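You operate a simulated robot arm through the tools that you are given. There is no shell and no other tool. Be economical: measure what you need, move in short steps, check, and stop when the job is done.

Carry out the task below with a simulated robot arm. There is one attempt and no reset: what you move stays moved.

## Task
Take the rinse jug and put it on the plate.
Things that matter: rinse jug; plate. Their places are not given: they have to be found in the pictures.

Only the result counts: the job must be done as asked and must still hold three seconds after the hand-in. Knocking over, shifting, dropping, spilling or breaking anything else fails it.

## Robot
A 6-joint arm with a two-finger parallel gripper, fixed in place. Base frame: the origin is at the foot of the arm, x ahead of it, y to its left, z up; the work surface is at about z = 0. Units: m, degrees, N and s.
With the tool pointing down near the work surface it reaches from about 0.18 to 0.46 m from the base axis. Its first joint turns from -70.0 to 70.0 degrees. Payload 1.9 kg.
The tool frame sits at the grasp point between the pads (the TCP): z along the fingers, y along the line on which they close. The tips reach 0.023 m beyond it. The gripper opens to 0.094 m. The fingers are 0.038 m wide and 0.01 m thick; the gripper's body (0.054 by 0.096 m) begins 0.039 m behind the TCP.
Orientation is that of the tool frame in the base frame, as [roll, pitch, yaw] about the fixed x, y, z axes, in that order (R = Rz(yaw) Ry(pitch) Rx(roll)). With the fingers straight down and closing along the base's y, the tool's x points along the base's -x, its y along +y and its z along -z.

## Interface
- The arm moves only by the tool arm_command. Its arguments are lists of equal length, an entry for each row: "offset": the shift along the tool's x, y, z in mm, a list of three; "yaw": the turn about the tool's z in degrees. In form: {"offset": [[x, y, z], ...], "yaw": [yaw, ...]}. A call has 1 to 8 rows; each row is the pose to reach, as a shift and turn from the pose commanded when the call began, along the tool's axes at that moment. "hand" is the finger opening in mm, from 0 to 94, set as the call begins (left out, the last holds). Each row takes 0.2 s and may step no farther than 0.05 m and 8.6 degrees from the row before; otherwise, or with a gripper value out of range, the whole call is refused. Where a pose cannot be reached the arm comes as near as it can. A force on the tool above 40 N (or 10 N above the force at the start of the call, whichever is more), or a blocked arm, ends the call early, and 0.2 s more pass. Each finger travels about 0.108 m/s and halts on what it meets, pressing with about 24 N; the grip force reading is that of the motor and also rises with nothing between the fingers. The clock runs only during rows and for 0.2 s after the last one: add rows that repeat a pose to give the fingers time. The reply holds the time, the measured pose of the TCP, the force on the tool along the base axes, the opening and the grip force, in the units named above and with some noise, and new pictures: "pictures" is both (left out), scene, wrist or none.
- Cameras (640 x 400 px; columns grow to the right, rows downward): "scene" is fixed at [0.0567, 0.3069, 0.4314]; the picture's right is [-0.79, -0.61, 0.00], its down [-0.29, 0.38, -0.88] and it looks along [0.54, -0.69, -0.48] (base axes); focal length 263 px, centre (320, 200). "wrist" rides on the gripper at [-0.039, 0, -0.044] in the tool frame; the picture's right is [0.00, -1.00, 0.00], its down [0.97, 0.00, -0.24] and it looks along [0.24, 0.00, 0.97] (tool axes); focal length 218 px, centre (320, 200).
- pixel_to_xyz(camera, pixels): there is no depth. For up to 12 entries [column, row, z] of the newest picture of that camera ("zoom" is the newest enlarged one), the place [x, y] in the base frame at which the ray of that pixel passes the height z, good to about 0.003 m. The clock stands still meanwhile.
- close_up(camera, box): a new picture of the part [left, top, right, bottom] of that camera's present view, enlarged. The clock stands still meanwhile.
- job_done(): hands the job in; it is judged then, once.

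Keep the steps short. Do not move on a guess: measure, check each grasp and each placing, and mend mistakes. In all there are 60 turns and 150 pictures (those below and enlarged ones count). Leave the gripper open and the arm clear of the work at the hand-in unless told otherwise, and finish with a single line.

The tools are called after ">>>" as a command line: name --argument value ..., lists and objects as JSON in quotes. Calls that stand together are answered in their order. arm_command: Moves the arm, as the interface text tells. Its arguments: {"type":"object","properties":{"offset":{"type":"array","items":{"type":"array","items":{"type":"number"}}},"yaw":{"type":"array","items":{"type":"number"}},"hand":{"type":"number"},"pictures":{"type":"string","enum":["both","scene","wrist","none"]}},"required":["offset","yaw"]} The other tools are called the same way: pixel_to_xyz (camera, pixels) gives the place at which the rays of pixels pass given heights; close_up (camera, box) takes an enlarged picture of a part of a camera's view; job_done () hands the job in.

At the start:

```text
time_s: 0.0
position: [0.2935, 0.0275, 0.3406]
orientation: [180.0, 0.0, -180.0]
force: [-0.3, 0.6, -0.1]
finger_gap: 0.0938
gripper_force: 0.1
```

scene: 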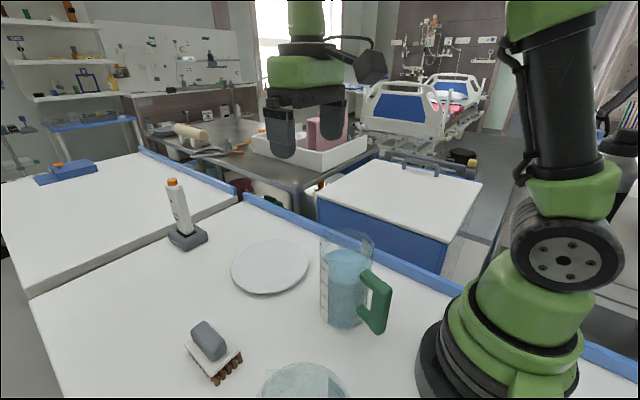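
wrist: 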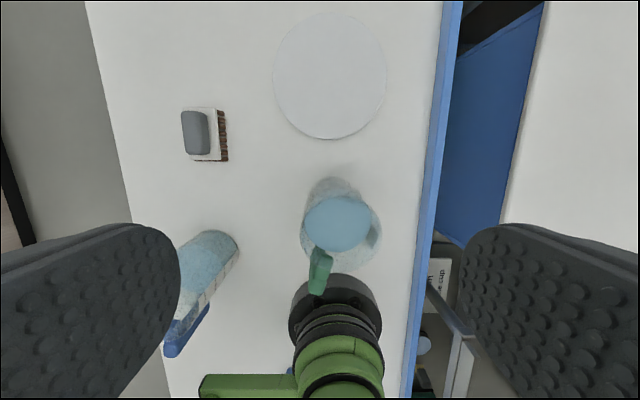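

I see a jug with a green handle near scene (345,285), and another vessel at (305,380), which shows a blue handle in the wrist view. I'll enlarge both to find out which is the rinse jug.

>>> close_up --camera "scene" --box '[220, 220, 420, 400]'

>>> close_up --camera "wrist" --box '[150, 160, 420, 370]'

```text
2.22 times, centred on (320, 310) of scene
```

zoom: 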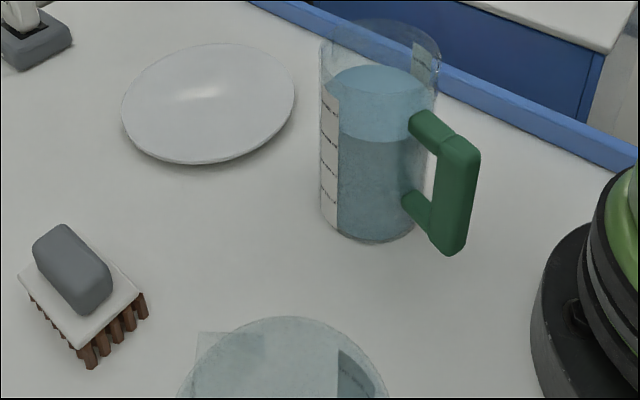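

```text
1.90 times, centred on (285, 265) of wrist
```

zoom: 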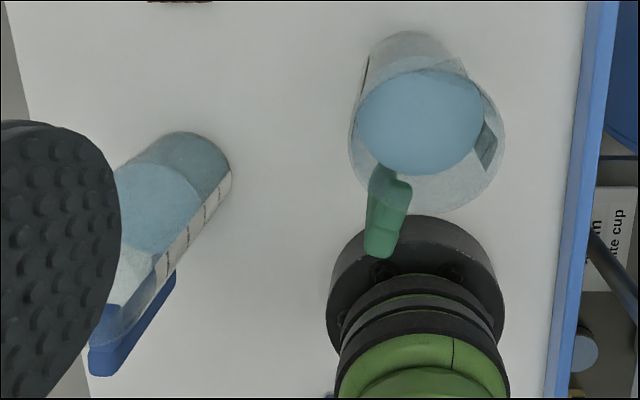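

Two jugs, one with a green handle and one with a blue one. Printed text shows at wrist (440,280), so I'll enlarge that and the wall boards for a key to the colours.

>>> close_up --camera "wrist" --box '[410, 240, 500, 400]'

>>> close_up --camera "scene" --box '[0, 0, 260, 190]'

>>> close_up --camera "scene" --box '[560, 60, 640, 200]'

```text
2.50 times, centred on (455, 320) of wrist
```

zoom: 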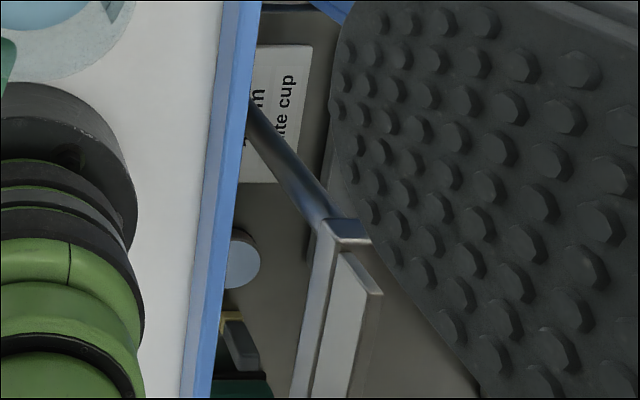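

```text
2.11 times, centred on (130, 95) of scene
```

zoom: 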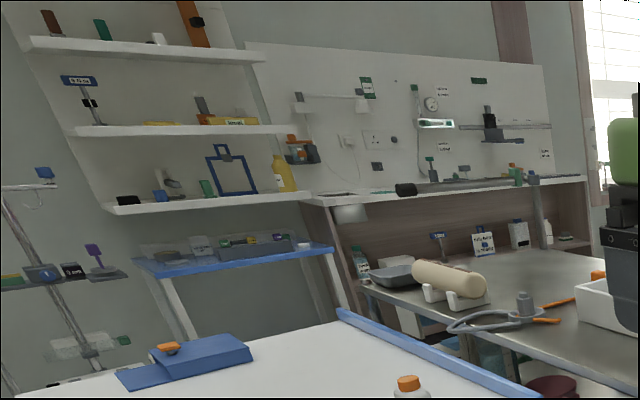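

```text
2.86 times, centred on (600, 130) of scene
```

zoom: 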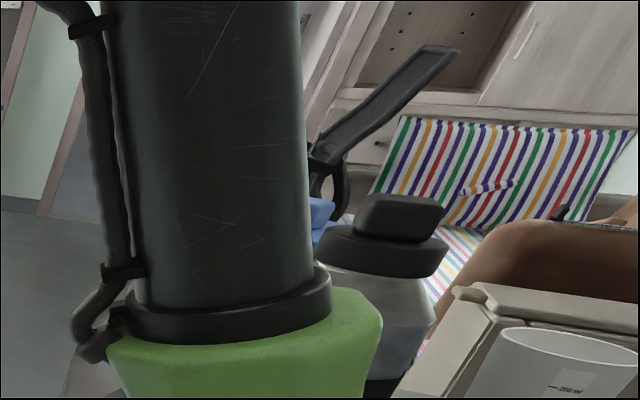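

The card's text is cut off ("…m", "…te cup"), and small signs show on the back bench. I'll enlarge those signs further.

>>> close_up --camera "scene" --box '[140, 80, 240, 142]'

>>> close_up --camera "scene" --box '[0, 20, 130, 130]'

>>> close_up --camera "scene" --box '[230, 80, 390, 220]'

>>> close_up --camera "scene" --box '[120, 30, 240, 100]'

```text
6.40 times, centred on (190, 111) of scene
```

zoom: 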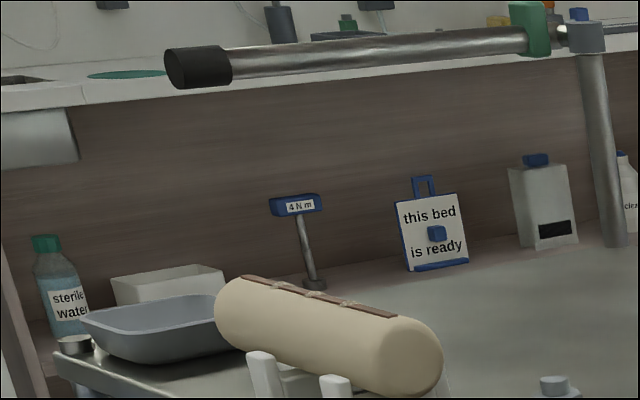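

```text
3.64 times, centred on (65, 75) of scene
```

zoom: 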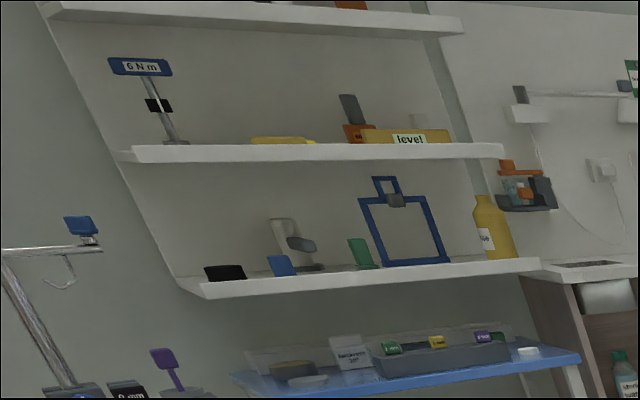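

```text
2.86 times, centred on (310, 150) of scene
```

zoom: 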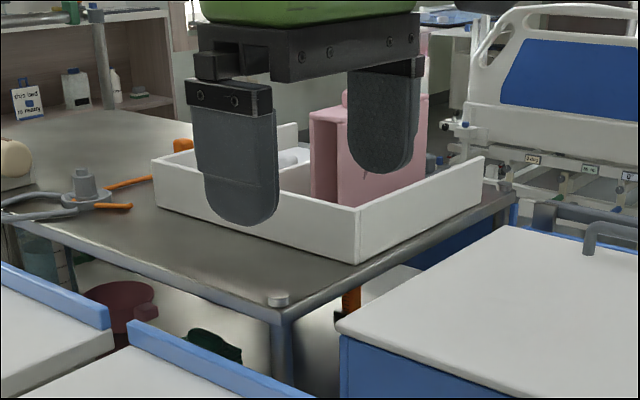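

```text
5.33 times, centred on (180, 65) of scene
```

zoom: 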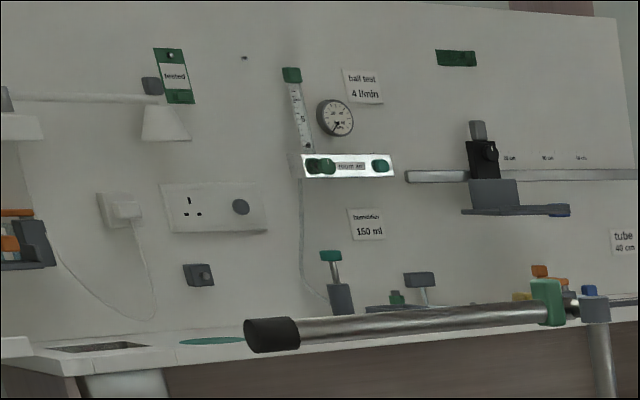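

No sign names the rinse jug so far. The jugs have small patches on their walls that may be labels, so I'll locate the jugs and enlarge the patches.

>>> close_up --camera "scene" --box '[310, 220, 400, 340]'

>>> close_up --camera "scene" --box '[250, 350, 360, 400]'

>>> close_up --camera "wrist" --box '[290, 160, 400, 300]'

>>> pixel_to_xyz --camera "wrist" --pixels '[[333, 180, 0], [305, 215, 0], [340, 240, 0.14], [381, 240, 0.14], [300, 240, 0.14], [220, 240, 0], [317, 292, 0.1], [330, 13, 0.01], [330, 140, 0.01], [273, 76, 0.01], [387, 76, 0.01]]'

>>> pixel_to_xyz --camera "scene" --pixels '[[345, 328, 0], [320, 315, 0], [368, 318, 0], [231, 270, 0.01], [309, 265, 0.01], [270, 295, 0.01], [270, 240, 0.01], [348, 232, 0.14], [320, 240, 0.14], [374, 242, 0.14]]'

```text
3.33 times, centred on (355, 280) of scene
```

zoom: 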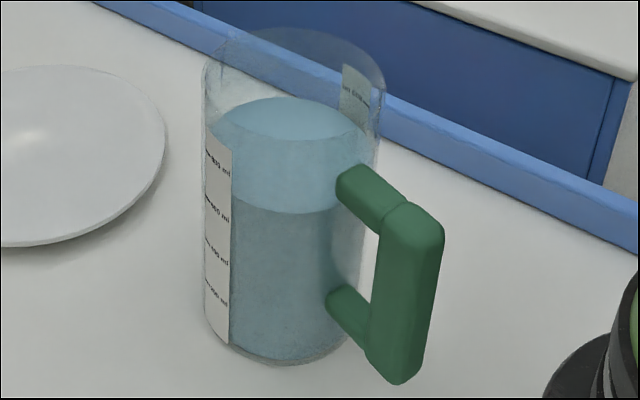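

```text
5.82 times, centred on (305, 375) of scene
```

zoom: 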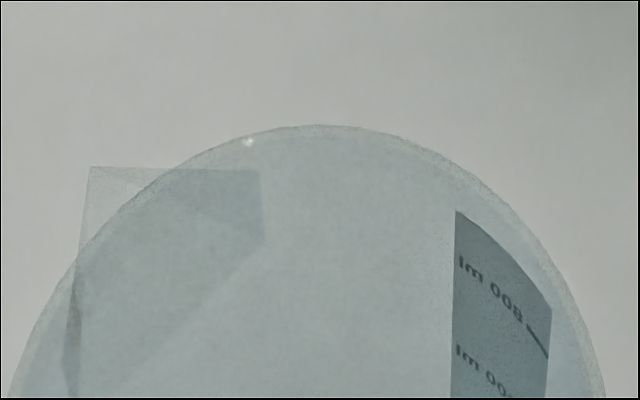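

```text
2.86 times, centred on (345, 230) of wrist
```

zoom: 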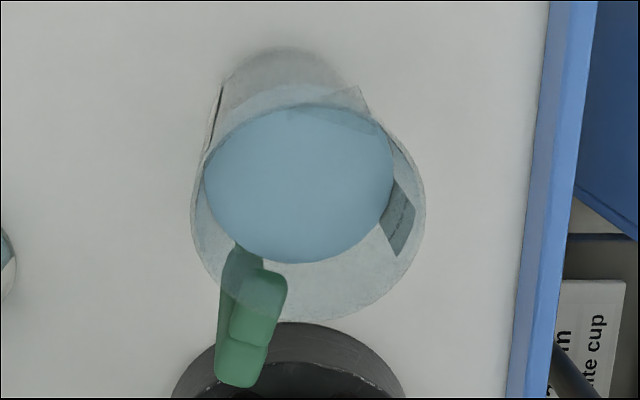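

```text
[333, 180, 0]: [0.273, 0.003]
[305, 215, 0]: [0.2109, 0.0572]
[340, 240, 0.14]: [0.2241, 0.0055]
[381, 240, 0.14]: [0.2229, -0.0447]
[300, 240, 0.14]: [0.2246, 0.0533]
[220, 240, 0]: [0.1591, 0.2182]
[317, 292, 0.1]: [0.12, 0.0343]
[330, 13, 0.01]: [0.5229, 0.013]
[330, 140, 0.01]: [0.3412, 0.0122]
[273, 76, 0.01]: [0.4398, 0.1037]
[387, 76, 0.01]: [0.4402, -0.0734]
```

```text
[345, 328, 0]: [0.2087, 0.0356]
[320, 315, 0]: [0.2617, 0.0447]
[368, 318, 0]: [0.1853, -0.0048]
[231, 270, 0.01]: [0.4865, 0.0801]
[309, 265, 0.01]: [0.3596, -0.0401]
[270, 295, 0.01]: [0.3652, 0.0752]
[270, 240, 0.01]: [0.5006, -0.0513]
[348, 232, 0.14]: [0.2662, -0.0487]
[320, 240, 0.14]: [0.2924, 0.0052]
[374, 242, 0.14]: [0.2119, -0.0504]
```

Both jugs only show volume scales. I'll move the hand to the arm's right (−y) at the present height to read the cut-off card.

>>> arm_command --offset '[[0, -45, 0], [0, -90, 0], [0, -135, 0], [0, -180, 0]]' --yaw '[0, 0, 0, 0]'

```text
time_s: 1.0
position: [0.2917, -0.1526, 0.3416]
orientation: [-179.9, -0.1, -179.9]
force: [0.3, 1.0, 0.4]
finger_gap: 0.0938
gripper_force: 0.1
```

scene: 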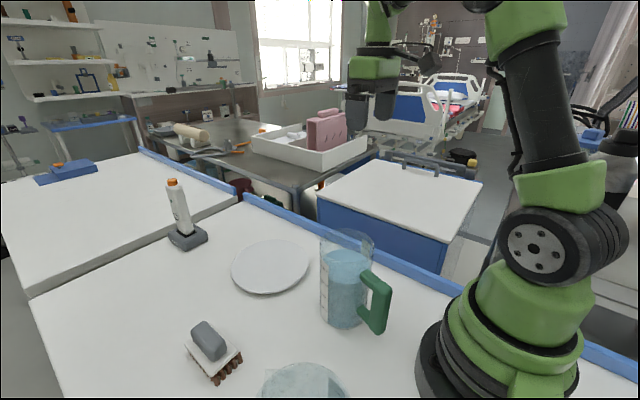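
wrist: 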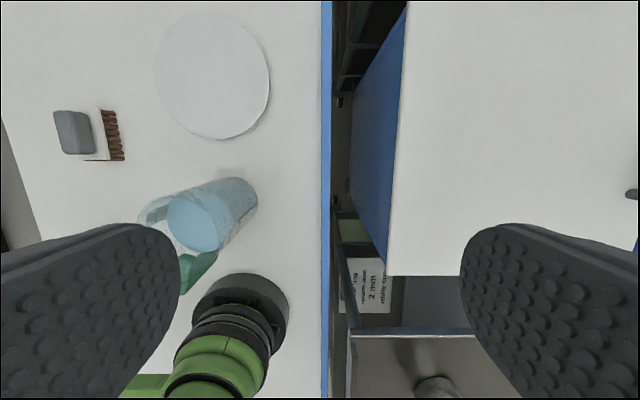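

The card is now in view at wrist (370,285), so I'll enlarge it, along with the newly exposed lower shelf and the wall behind.

>>> close_up --camera "wrist" --box '[320, 250, 420, 320]'

>>> close_up --camera "scene" --box '[370, 0, 510, 90]'

>>> close_up --camera "scene" --box '[140, 100, 380, 220]'

>>> close_up --camera "wrist" --box '[120, 160, 280, 300]'

```text
5.71 times, centred on (370, 285) of wrist
```

zoom: 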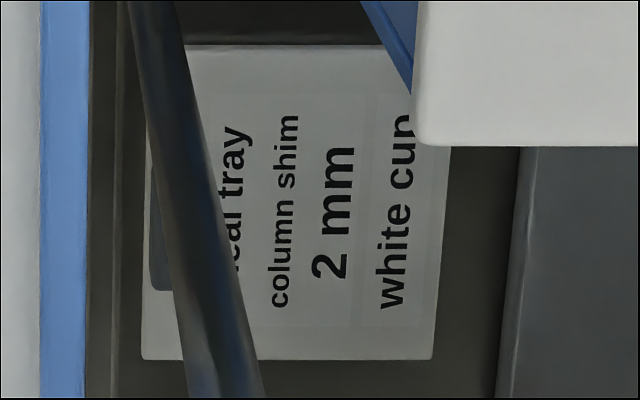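

```text
4.44 times, centred on (440, 45) of scene
```

zoom: 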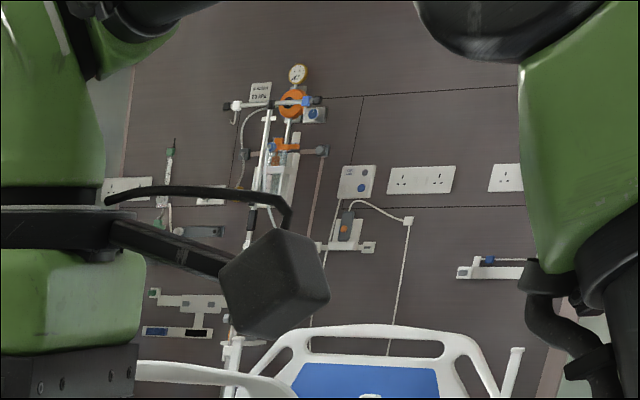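

```text
2.67 times, centred on (260, 160) of scene
```

zoom: 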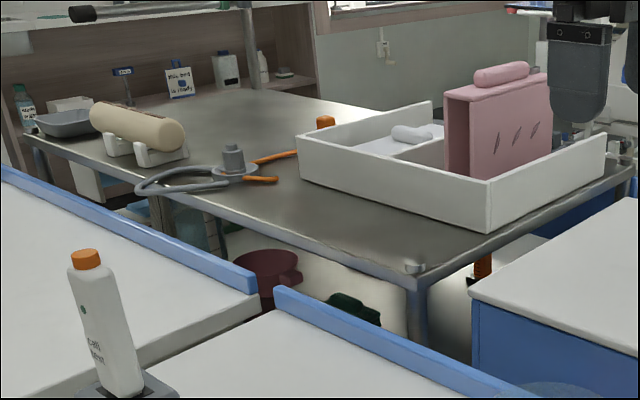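

```text
2.86 times, centred on (200, 230) of wrist
```

zoom: 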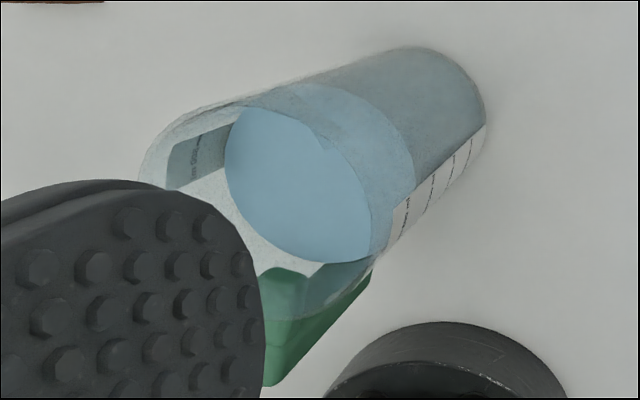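

That card lists other things and doesn't mention jugs. Next I'll move the hand to the arm's left to look at the blue-handled jug and whatever is around it.

>>> arm_command --offset '[[0, 45, 0], [0, 90, 0], [0, 135, 0], [0, 180, 0], [0, 225, 0], [0, 270, 0], [0, 315, 0], [0, 350, 0]]' --yaw '[0, 0, 0, 0, 0, 0, 0, 0]'

```text
time_s: 2.8
position: [0.293, 0.1998, 0.3403]
orientation: [180.0, 0.0, 180.0]
force: [-0.7, 0.0, -0.2]
finger_gap: 0.0942
gripper_force: 0.0
```

scene: 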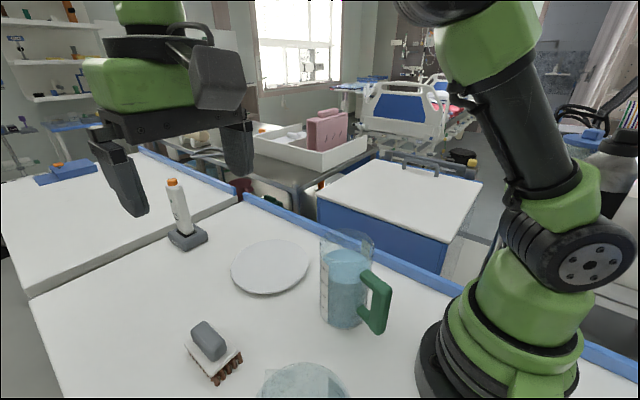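
wrist: 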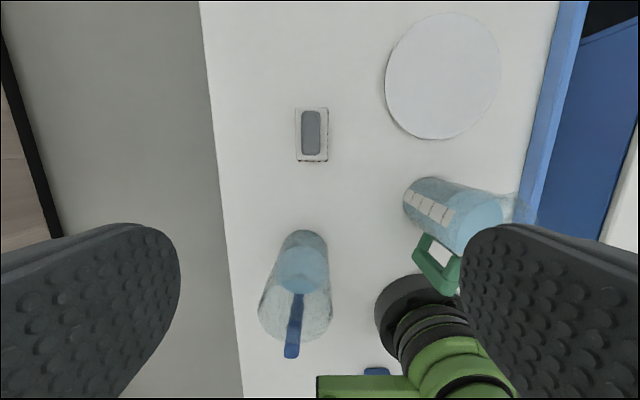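

The whole blue-handled jug shows at wrist (300,280), and there's a blue item at (376,371). I'll enlarge both.

>>> close_up --camera "wrist" --box '[240, 220, 400, 320]'

>>> close_up --camera "wrist" --box '[240, 300, 410, 400]'

>>> close_up --camera "wrist" --box '[390, 160, 520, 300]'

>>> close_up --camera "scene" --box '[520, 80, 640, 160]'

```text
4.00 times, centred on (320, 270) of wrist
```

zoom: 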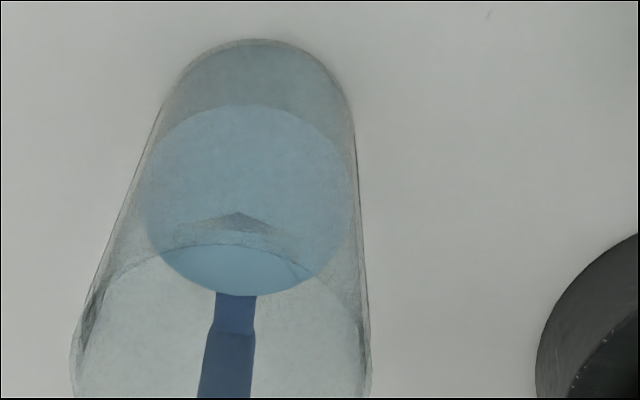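

```text
3.76 times, centred on (325, 350) of wrist
```

zoom: 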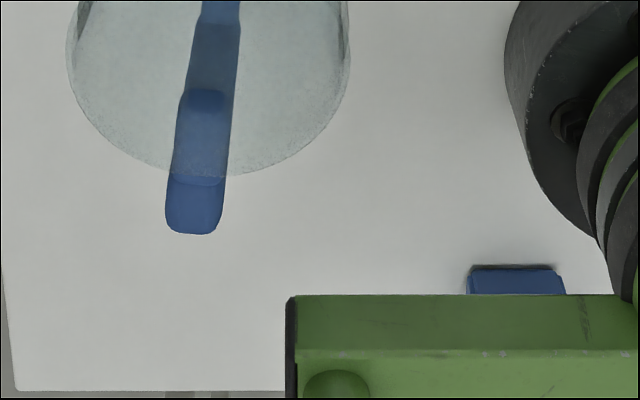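

```text
2.86 times, centred on (455, 230) of wrist
```

zoom: 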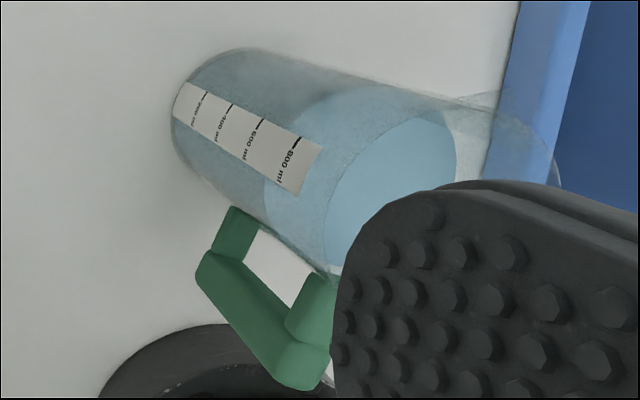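

```text
5.00 times, centred on (580, 120) of scene
```

zoom: 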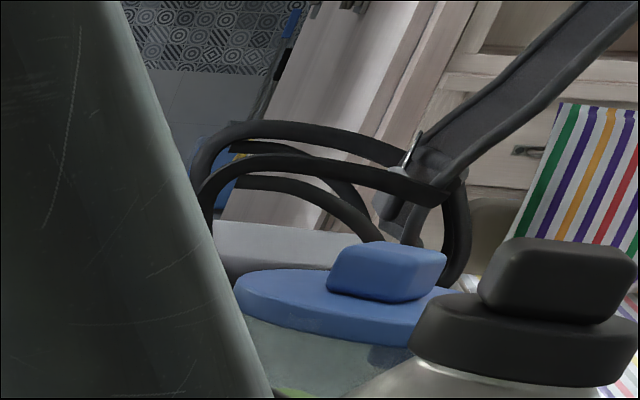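

A blue item sits on the table behind the arm's foot at wrist (376,371), partly hidden by the arm. It may be a sign, so I'll measure its place and move back and left to see it.

>>> pixel_to_xyz --camera "wrist" --pixels '[[376, 371, 0], [376, 371, 0.05], [302, 232, 0], [275, 258, 0], [329, 258, 0], [264, 310, 0.14], [333, 310, 0.14], [290, 355, 0.1]]'

>>> arm_command --offset '[[10, 30, 0], [30, 60, 0], [50, 90, 0], [70, 110, 0], [70, 110, 0]]' --yaw '[0, 0, 0, 0, 0]'

```text
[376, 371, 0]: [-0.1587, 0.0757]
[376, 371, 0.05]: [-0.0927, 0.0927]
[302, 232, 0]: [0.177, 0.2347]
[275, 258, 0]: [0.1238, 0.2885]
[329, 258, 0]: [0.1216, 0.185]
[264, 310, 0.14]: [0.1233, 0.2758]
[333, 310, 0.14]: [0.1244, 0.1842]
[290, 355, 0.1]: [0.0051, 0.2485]
```

```text
time_s: 4.0
position: [0.2224, 0.3078, 0.3405]
orientation: [180.0, -0.1, 179.8]
force: [0.8, 0.4, 0.0]
finger_gap: 0.094
gripper_force: 0.0
```

scene: 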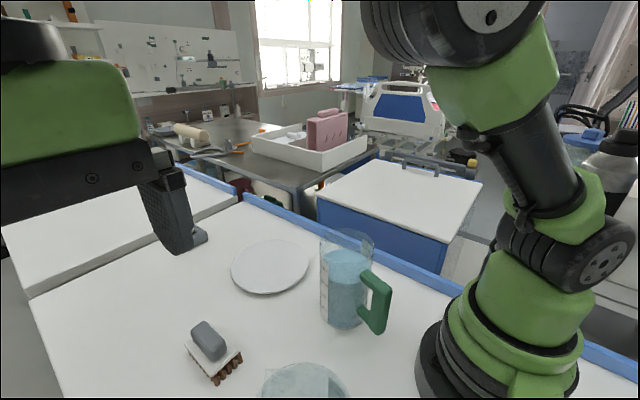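
wrist: 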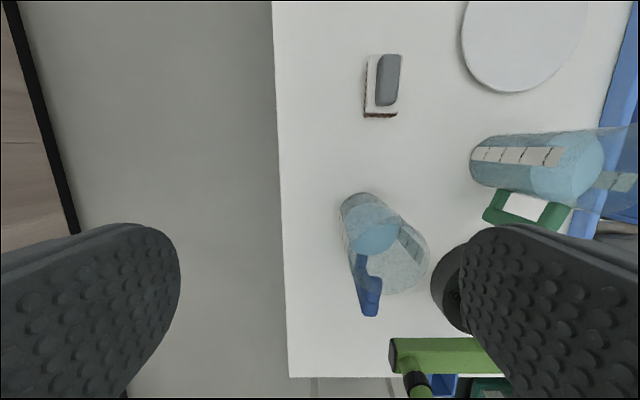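

Blue and teal items now show behind the table at wrist (440,385) and (490,388). I'll enlarge them.

>>> close_up --camera "wrist" --box '[380, 330, 520, 400]'

>>> close_up --camera "wrist" --box '[330, 180, 450, 320]'

```text
4.57 times, centred on (450, 365) of wrist
```

zoom: 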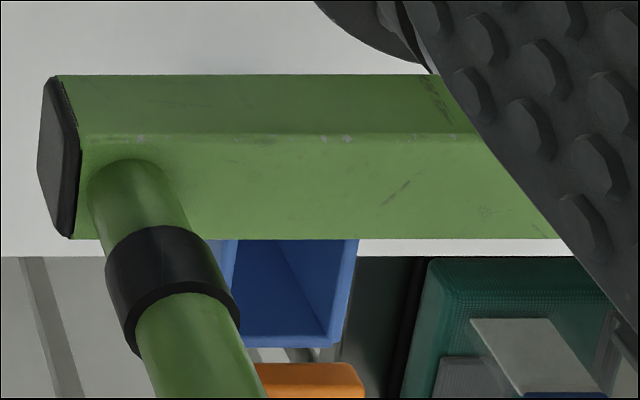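

```text
2.86 times, centred on (390, 250) of wrist
```

zoom: 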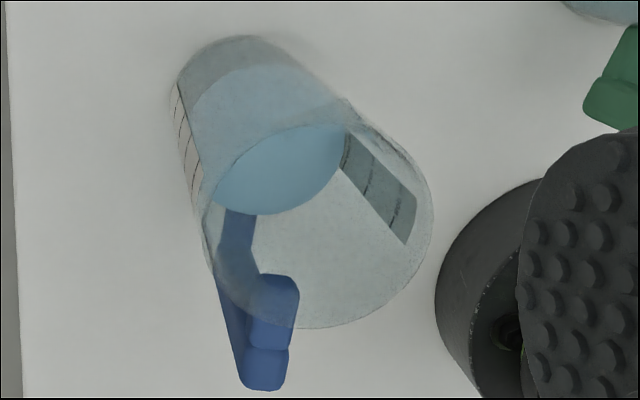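

Those are only bins. I'll keep looking for writing in the scene view: the bottle on the table, the left table, the shelf rows and the bed signs.

>>> close_up --camera "scene" --box '[20, 100, 130, 190]'

>>> close_up --camera "scene" --box '[0, 105, 60, 185]'

>>> close_up --camera "scene" --box '[340, 60, 500, 180]'

>>> close_up --camera "scene" --box '[190, 30, 260, 120]'

>>> close_up --camera "scene" --box '[230, 170, 330, 220]'

```text
4.44 times, centred on (75, 145) of scene
```

zoom: 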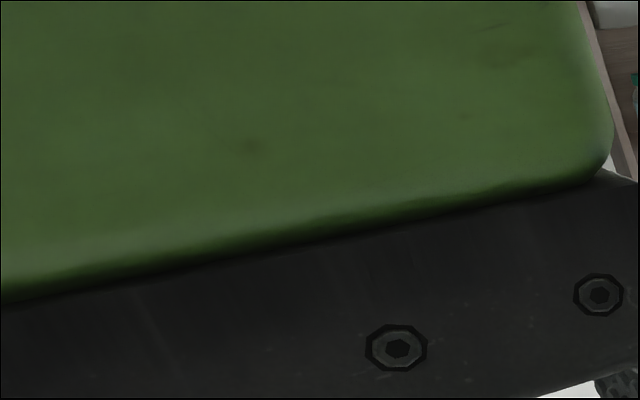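

```text
5.00 times, centred on (30, 145) of scene
```

zoom: 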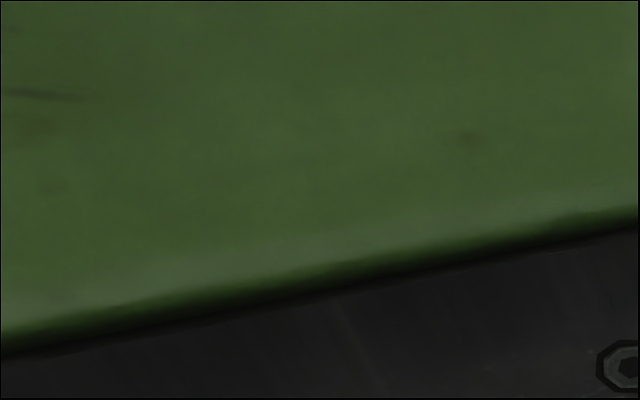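

```text
3.33 times, centred on (420, 120) of scene
```

zoom: 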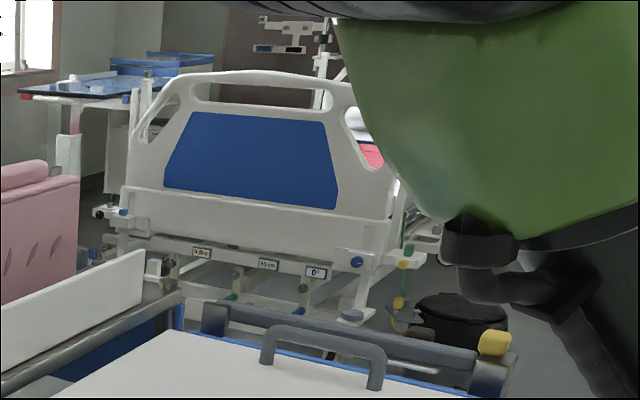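

```text
4.44 times, centred on (225, 75) of scene
```

zoom: 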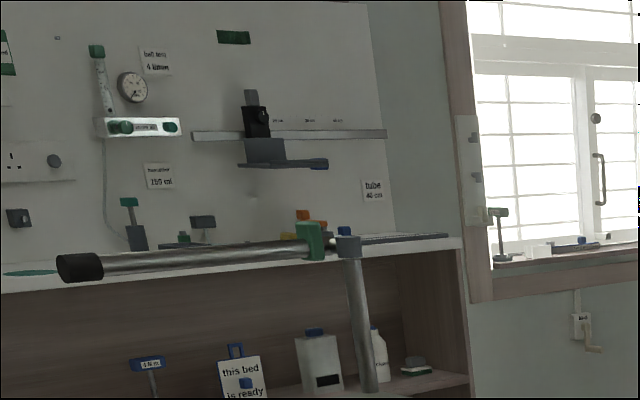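

```text
6.40 times, centred on (280, 195) of scene
```

zoom: 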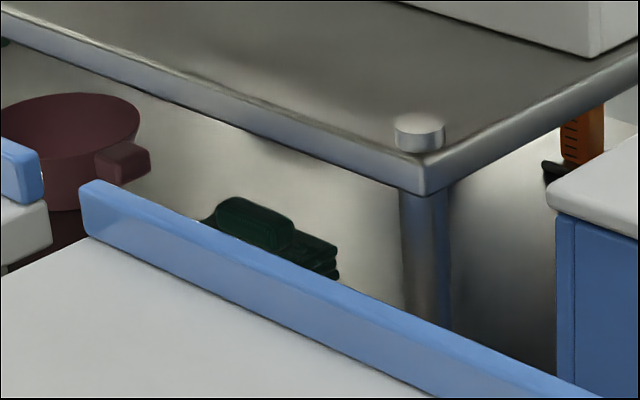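

No label there. I'll move farther back and left at the same height to see behind the arm's foot, well above the blue jug (tips at about 0.32 m).

>>> arm_command --offset '[[30, 10, -20], [60, 20, -40], [90, 25, -60], [90, 25, -60]]' --yaw '[0, 0, 0, 0]'

```text
time_s: 4.5
position: [0.2028, 0.3123, 0.3579]
orientation: [-179.2, 1.5, 179.8]
force: [8.7, -2.7, -1.7]
finger_gap: 0.0938
gripper_force: 0.0
stopped in row 2: the force on the tool passed its limit (the readings are from after the stop); the commanded pose is now the measured one
```

scene: 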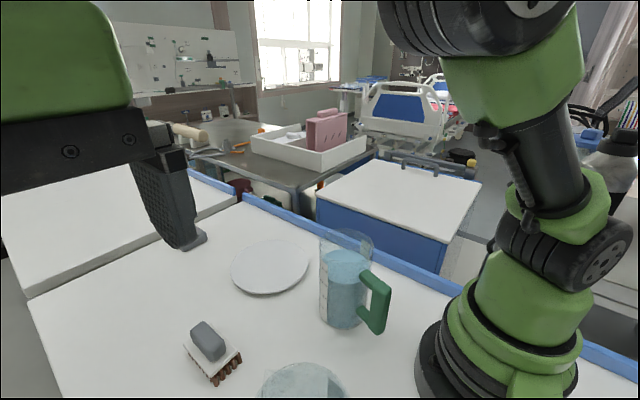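
wrist: 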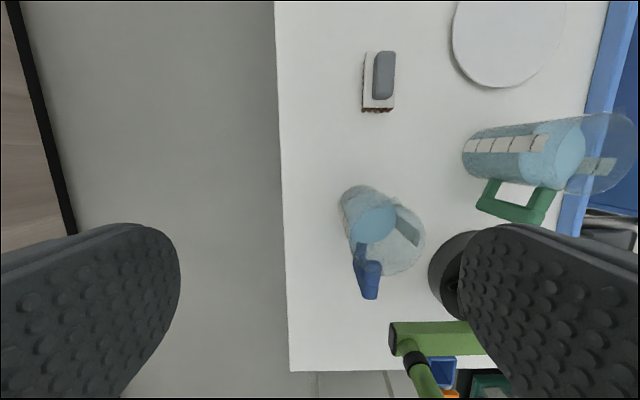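

The arm touched something, most likely the mast of the scene camera (the green bar). I'll back off the way I came and stay away from it.

>>> arm_command --offset '[[-25, -20, 0], [-60, -60, 0], [-80, -100, 0]]' --yaw '[0, 0, 0]'

```text
refused: row 2 steps farther than a row can; nothing moved
```

Refused because row 2 was too long, so I'll back off with shorter steps.

>>> arm_command --offset '[[-25, -20, 0], [-55, -50, 0], [-80, -90, 0], [-80, -135, 0], [-80, -135, 0]]' --yaw '[0, 0, 0, 0, 0]'

```text
time_s: 5.7
position: [0.2812, 0.1768, 0.3625]
orientation: [-179.4, 1.4, 179.7]
force: [0.0, 0.2, -0.2]
finger_gap: 0.0937
gripper_force: 0.0
```

scene: 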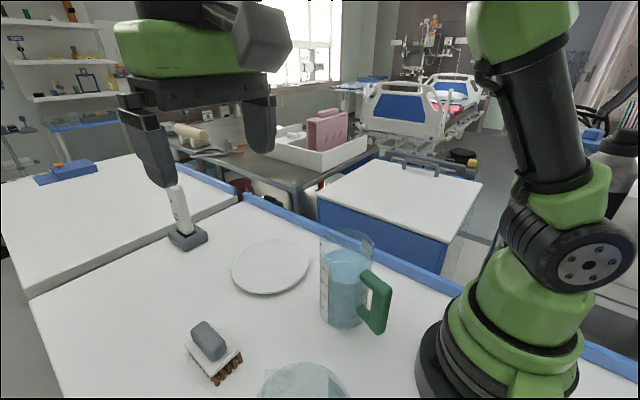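
wrist: 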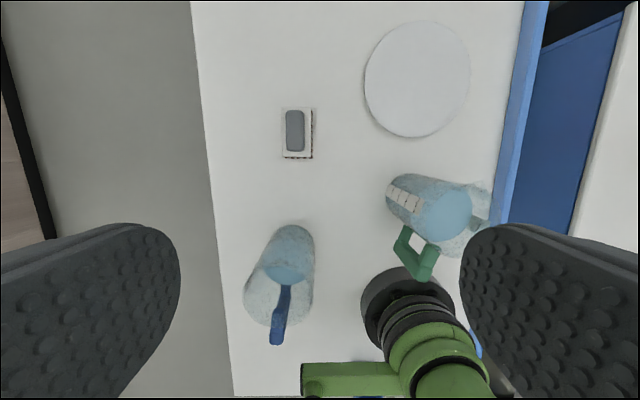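

The backing-off went well and the scene picture is unchanged. Next I'll enlarge the bottle and the left table while they're in view.

>>> close_up --camera "scene" --box '[20, 145, 110, 195]'

>>> close_up --camera "scene" --box '[0, 115, 60, 180]'

>>> close_up --camera "scene" --box '[150, 170, 220, 255]'

>>> close_up --camera "scene" --box '[560, 100, 640, 190]'

```text
7.11 times, centred on (65, 170) of scene
```

zoom: 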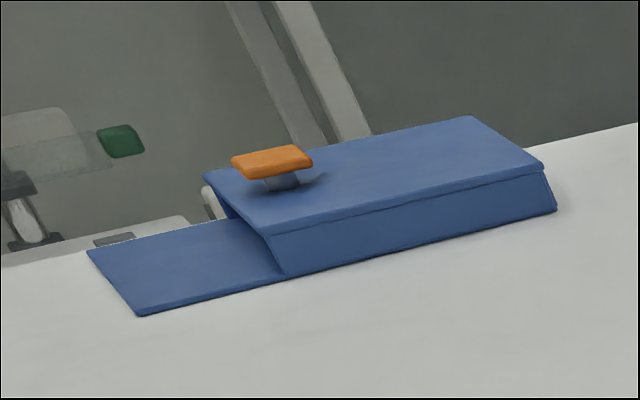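

```text
6.15 times, centred on (30, 148) of scene
```

zoom: 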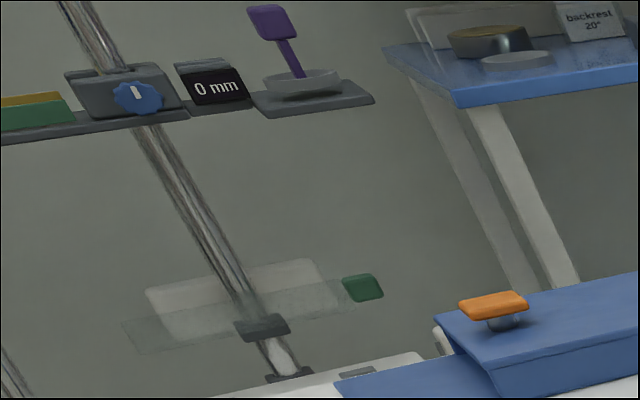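

```text
4.71 times, centred on (185, 212) of scene
```

zoom: 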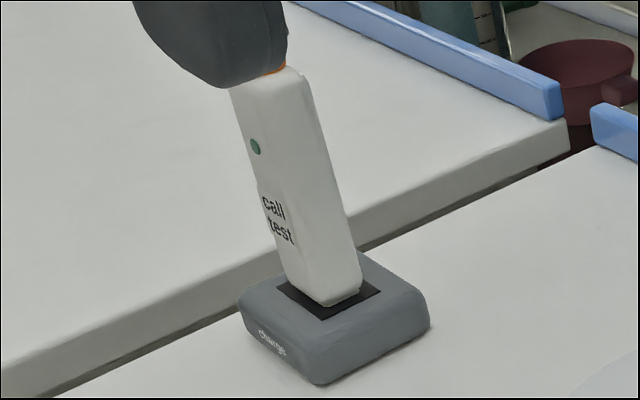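

```text
4.44 times, centred on (600, 145) of scene
```

zoom: 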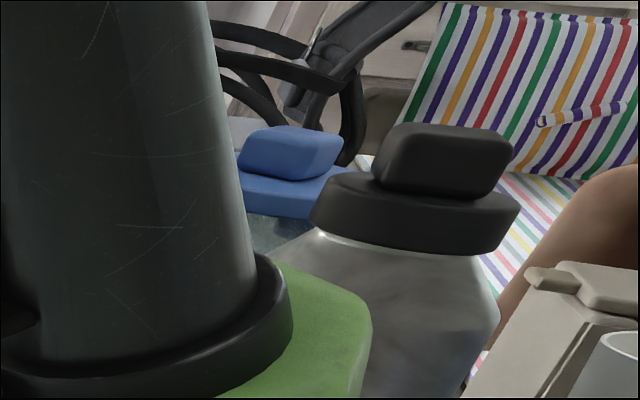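

Those are other things ("call test", "charge", "backrest 20°"). The region on the right and behind is still unseen, so I'll move to the arm's right, then back.

>>> arm_command --offset '[[0, -48, 0], [0, -96, 0], [0, -144, 0], [0, -192, 0], [0, -240, 0], [0, -288, 0], [0, -336, 0], [0, -380, 0]]' --yaw '[0, 0, 0, 0, 0, 0, 0, 0]' --pictures "none"

>>> arm_command --offset '[[30, -30, 0], [60, -60, 0], [90, -80, 0], [120, -90, 0], [120, -90, 0]]' --yaw '[0, 0, 0, 0, 0]'

```text
time_s: 7.5
position: [0.2781, -0.2045, 0.3663]
orientation: [-179.3, 1.4, 179.7]
force: [1.0, 0.1, -0.4]
finger_gap: 0.0941
gripper_force: 0.0
```

```text
time_s: 8.7
position: [0.1591, -0.2915, 0.3638]
orientation: [-179.4, 1.4, 179.7]
force: [0.5, 0.1, 0.2]
finger_gap: 0.0942
gripper_force: 0.1
```

scene: 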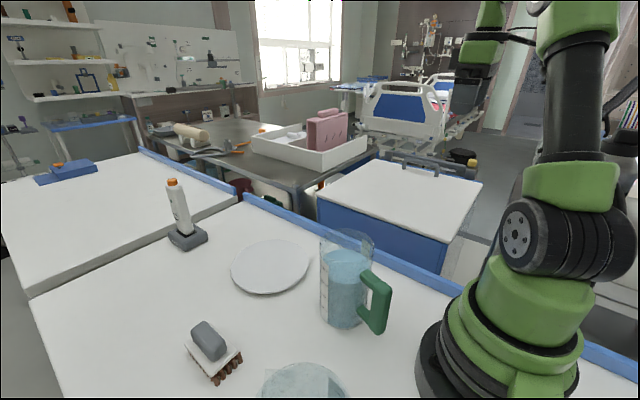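
wrist: 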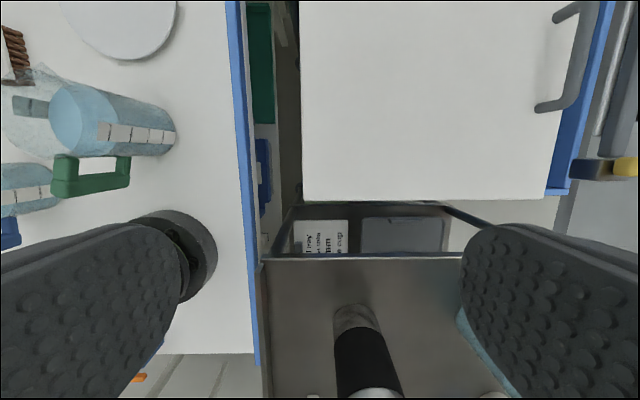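

More now shows between the tables, so I'll enlarge the card, the gap and both jugs.

>>> close_up --camera "wrist" --box '[250, 195, 370, 270]'

>>> close_up --camera "wrist" --box '[220, 0, 310, 220]'

>>> close_up --camera "wrist" --box '[0, 50, 190, 250]'

>>> close_up --camera "wrist" --box '[110, 280, 520, 400]'

```text
5.33 times, centred on (310, 232) of wrist
```

zoom: 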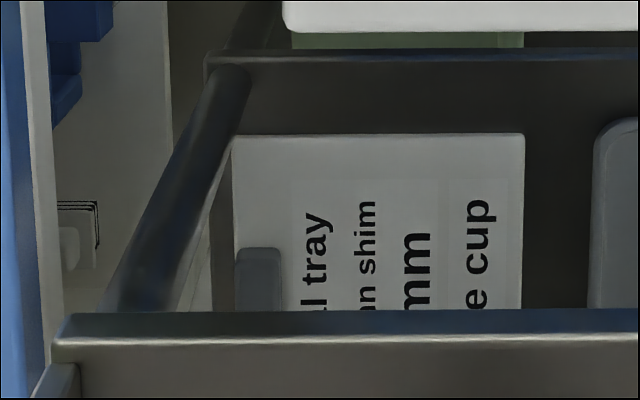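

```text
1.82 times, centred on (265, 110) of wrist
```

zoom: 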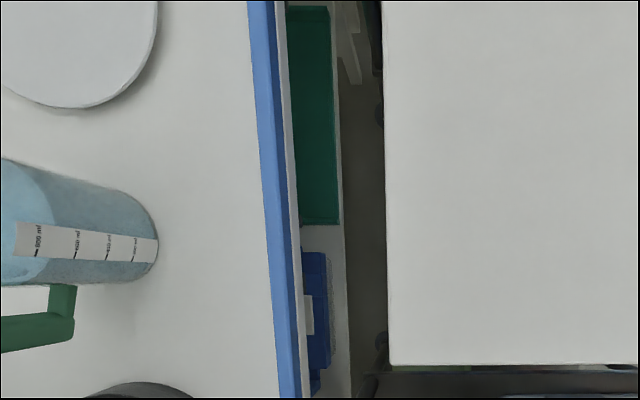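

```text
2.00 times, centred on (95, 150) of wrist
```

zoom: 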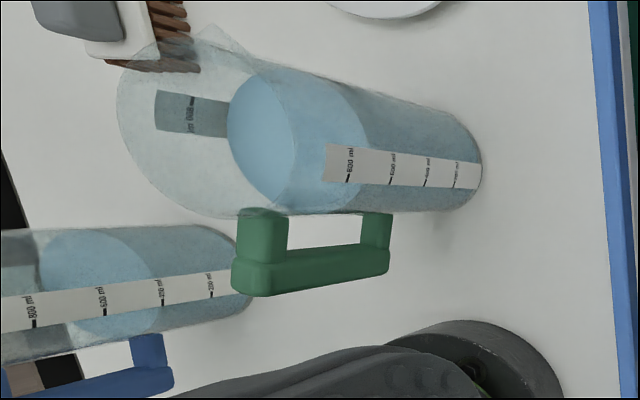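

```text
1.56 times, centred on (315, 340) of wrist
```

zoom: 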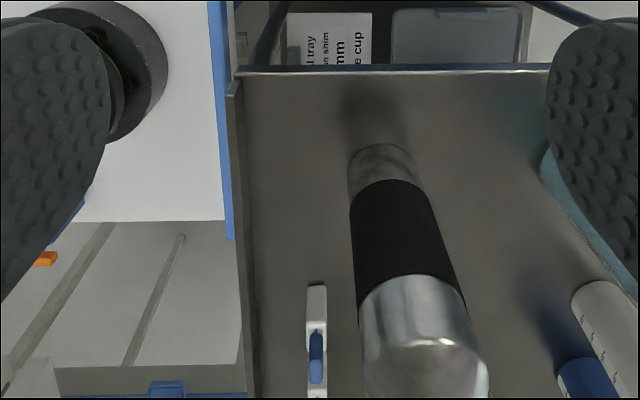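

Still only volume scales. I'll raise the hand and turn the camera toward the right and rear, to look over the trolley and whatever is behind it.

>>> arm_command --offset '[[0, 0, -25], [0, 0, -50], [0, 0, -75], [0, 0, -100], [0, 0, -120], [0, 0, -120], [0, 0, -120]]' --yaw '[-8, -16, -24, -32, -40, -48, -48]' --pictures "wrist"

```text
time_s: 10.2
position: [0.1947, -0.2361, 0.4501]
orientation: [-178.5, 0.5, -132.3]
force: [0.2, 0.3, -0.4]
finger_gap: 0.094
gripper_force: 0.0
out of reach, approached as far as the arm can: row 3, 4, 5, 6, 7
```

wrist: 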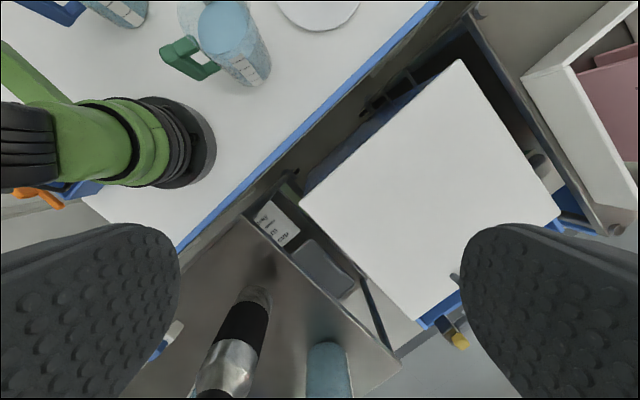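

I'll enlarge the trolley and the blue and orange things behind the foot in this view.

>>> close_up --camera "wrist" --box '[0, 140, 180, 260]'

>>> close_up --camera "wrist" --box '[120, 180, 480, 400]'

>>> close_up --camera "wrist" --box '[340, 0, 640, 180]'

```text
3.33 times, centred on (90, 200) of wrist
```

zoom: 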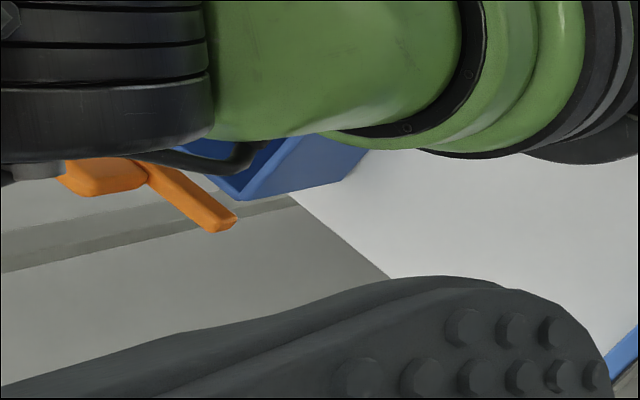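

```text
1.78 times, centred on (300, 290) of wrist
```

zoom: 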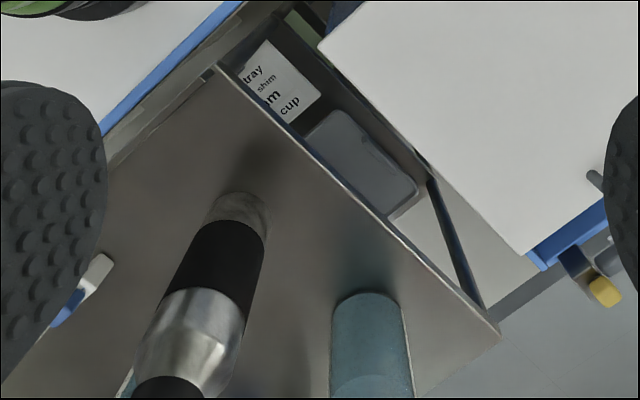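

```text
2.13 times, centred on (490, 90) of wrist
```

zoom: 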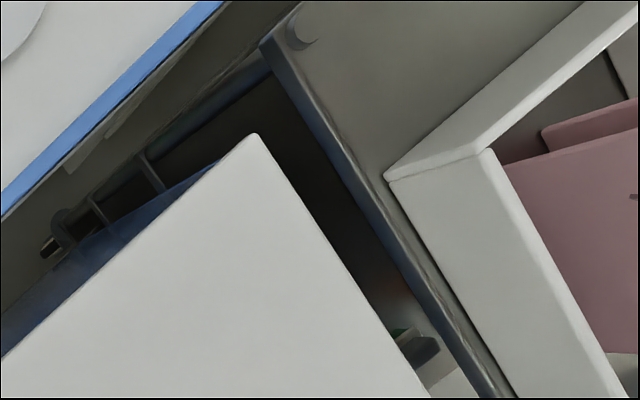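

No jug names so far. In the scene view I'll enlarge as far as I can the spots with writing I haven't read yet: the blue shelf, the top shelves and the bench end.

>>> close_up --camera "scene" --box '[45, 105, 125, 135]'

>>> close_up --camera "scene" --box '[60, 40, 130, 95]'

>>> close_up --camera "scene" --box '[0, 0, 110, 60]'

>>> close_up --camera "scene" --box '[205, 85, 265, 125]'

>>> close_up --camera "scene" --box '[380, 10, 470, 80]'

>>> close_up --camera "scene" --box '[590, 120, 640, 330]'

```text
8.00 times, centred on (85, 120) of scene
```

zoom: 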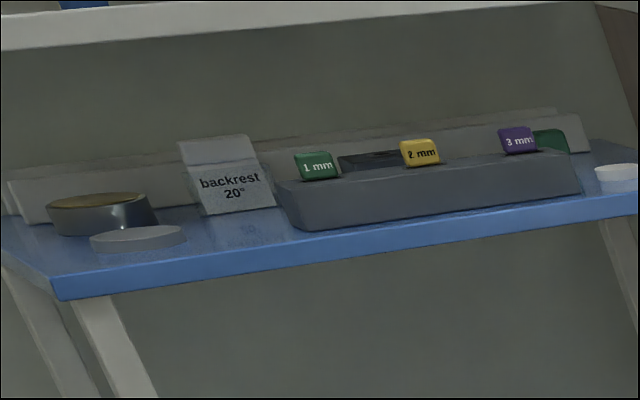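

```text
7.27 times, centred on (95, 68) of scene
```

zoom: 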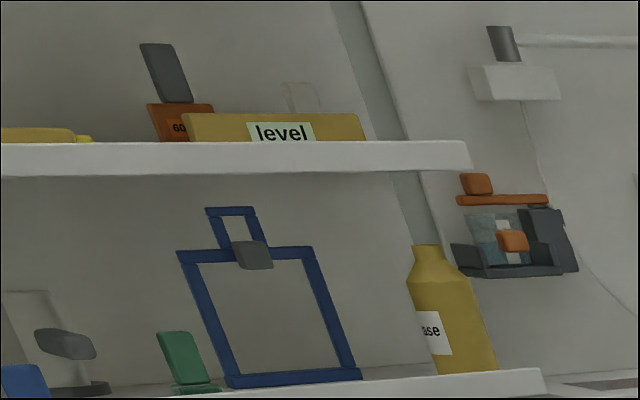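

```text
5.82 times, centred on (55, 30) of scene
```

zoom: 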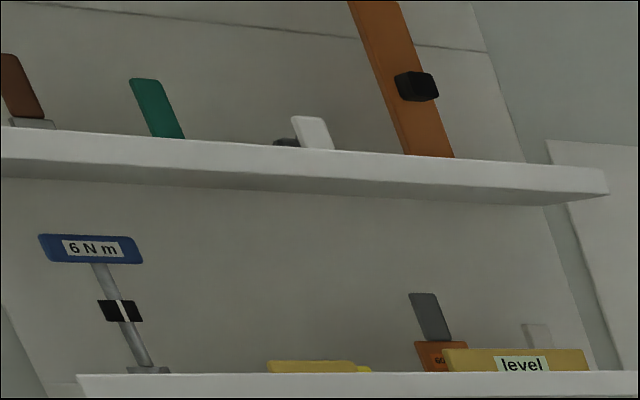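

```text
10.00 times, centred on (235, 105) of scene
```

zoom: 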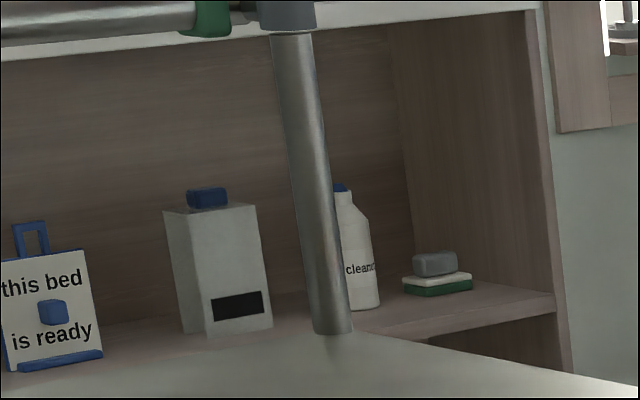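

```text
5.71 times, centred on (425, 45) of scene
```

zoom: 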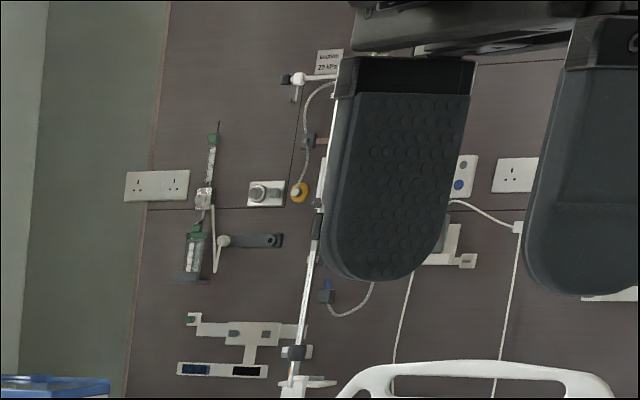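

```text
1.90 times, centred on (615, 225) of scene
```

zoom: 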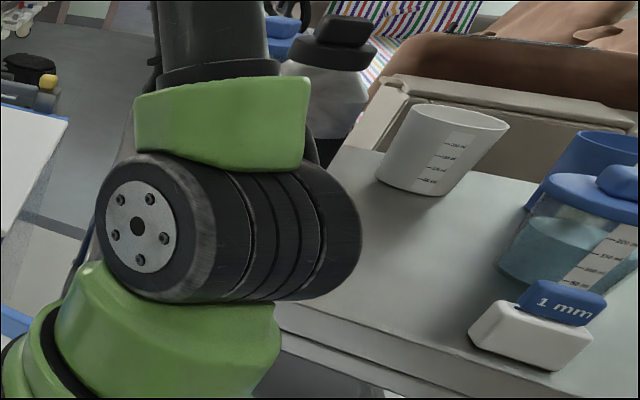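

Still no mention of rinse. The left side, under the camera and beyond, hasn't been seen properly because the fingers hid it. I'll move to the left-centre and turn the camera toward +y, staying clear of the mast.

>>> arm_command --offset '[[-37, 24, 8], [-74, 48, 16], [-112, 72, 24], [-149, 96, 32], [-187, 120, 40], [-224, 143, 48], [-262, 167, 54], [-299, 191, 60]]' --yaw '[8, 16, 24, 32, 40, 48, 56, 64]' --pictures "none"

>>> arm_command --offset '[[0, 0, 0], [0, 0, 0], [0, 0, 0], [0, 0, 0], [0, 0, 0], [0, 0, 0], [0, 0, 0]]' --yaw '[8, 16, 24, 32, 40, 48, 56]' --pictures "wrist"

```text
time_s: 12.1
position: [0.2563, 0.1141, 0.3857]
orientation: [-179.8, 1.7, 163.7]
force: [0.8, 0.0, 0.0]
finger_gap: 0.0941
gripper_force: 0.1
```

```text
time_s: 13.7
position: [0.2564, 0.1124, 0.3868]
orientation: [178.7, 1.0, 107.6]
force: [0.0, 0.4, 0.0]
finger_gap: 0.094
gripper_force: 0.1
```

wrist: 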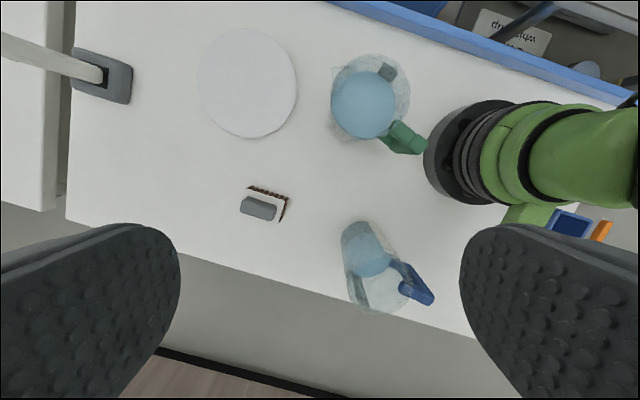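

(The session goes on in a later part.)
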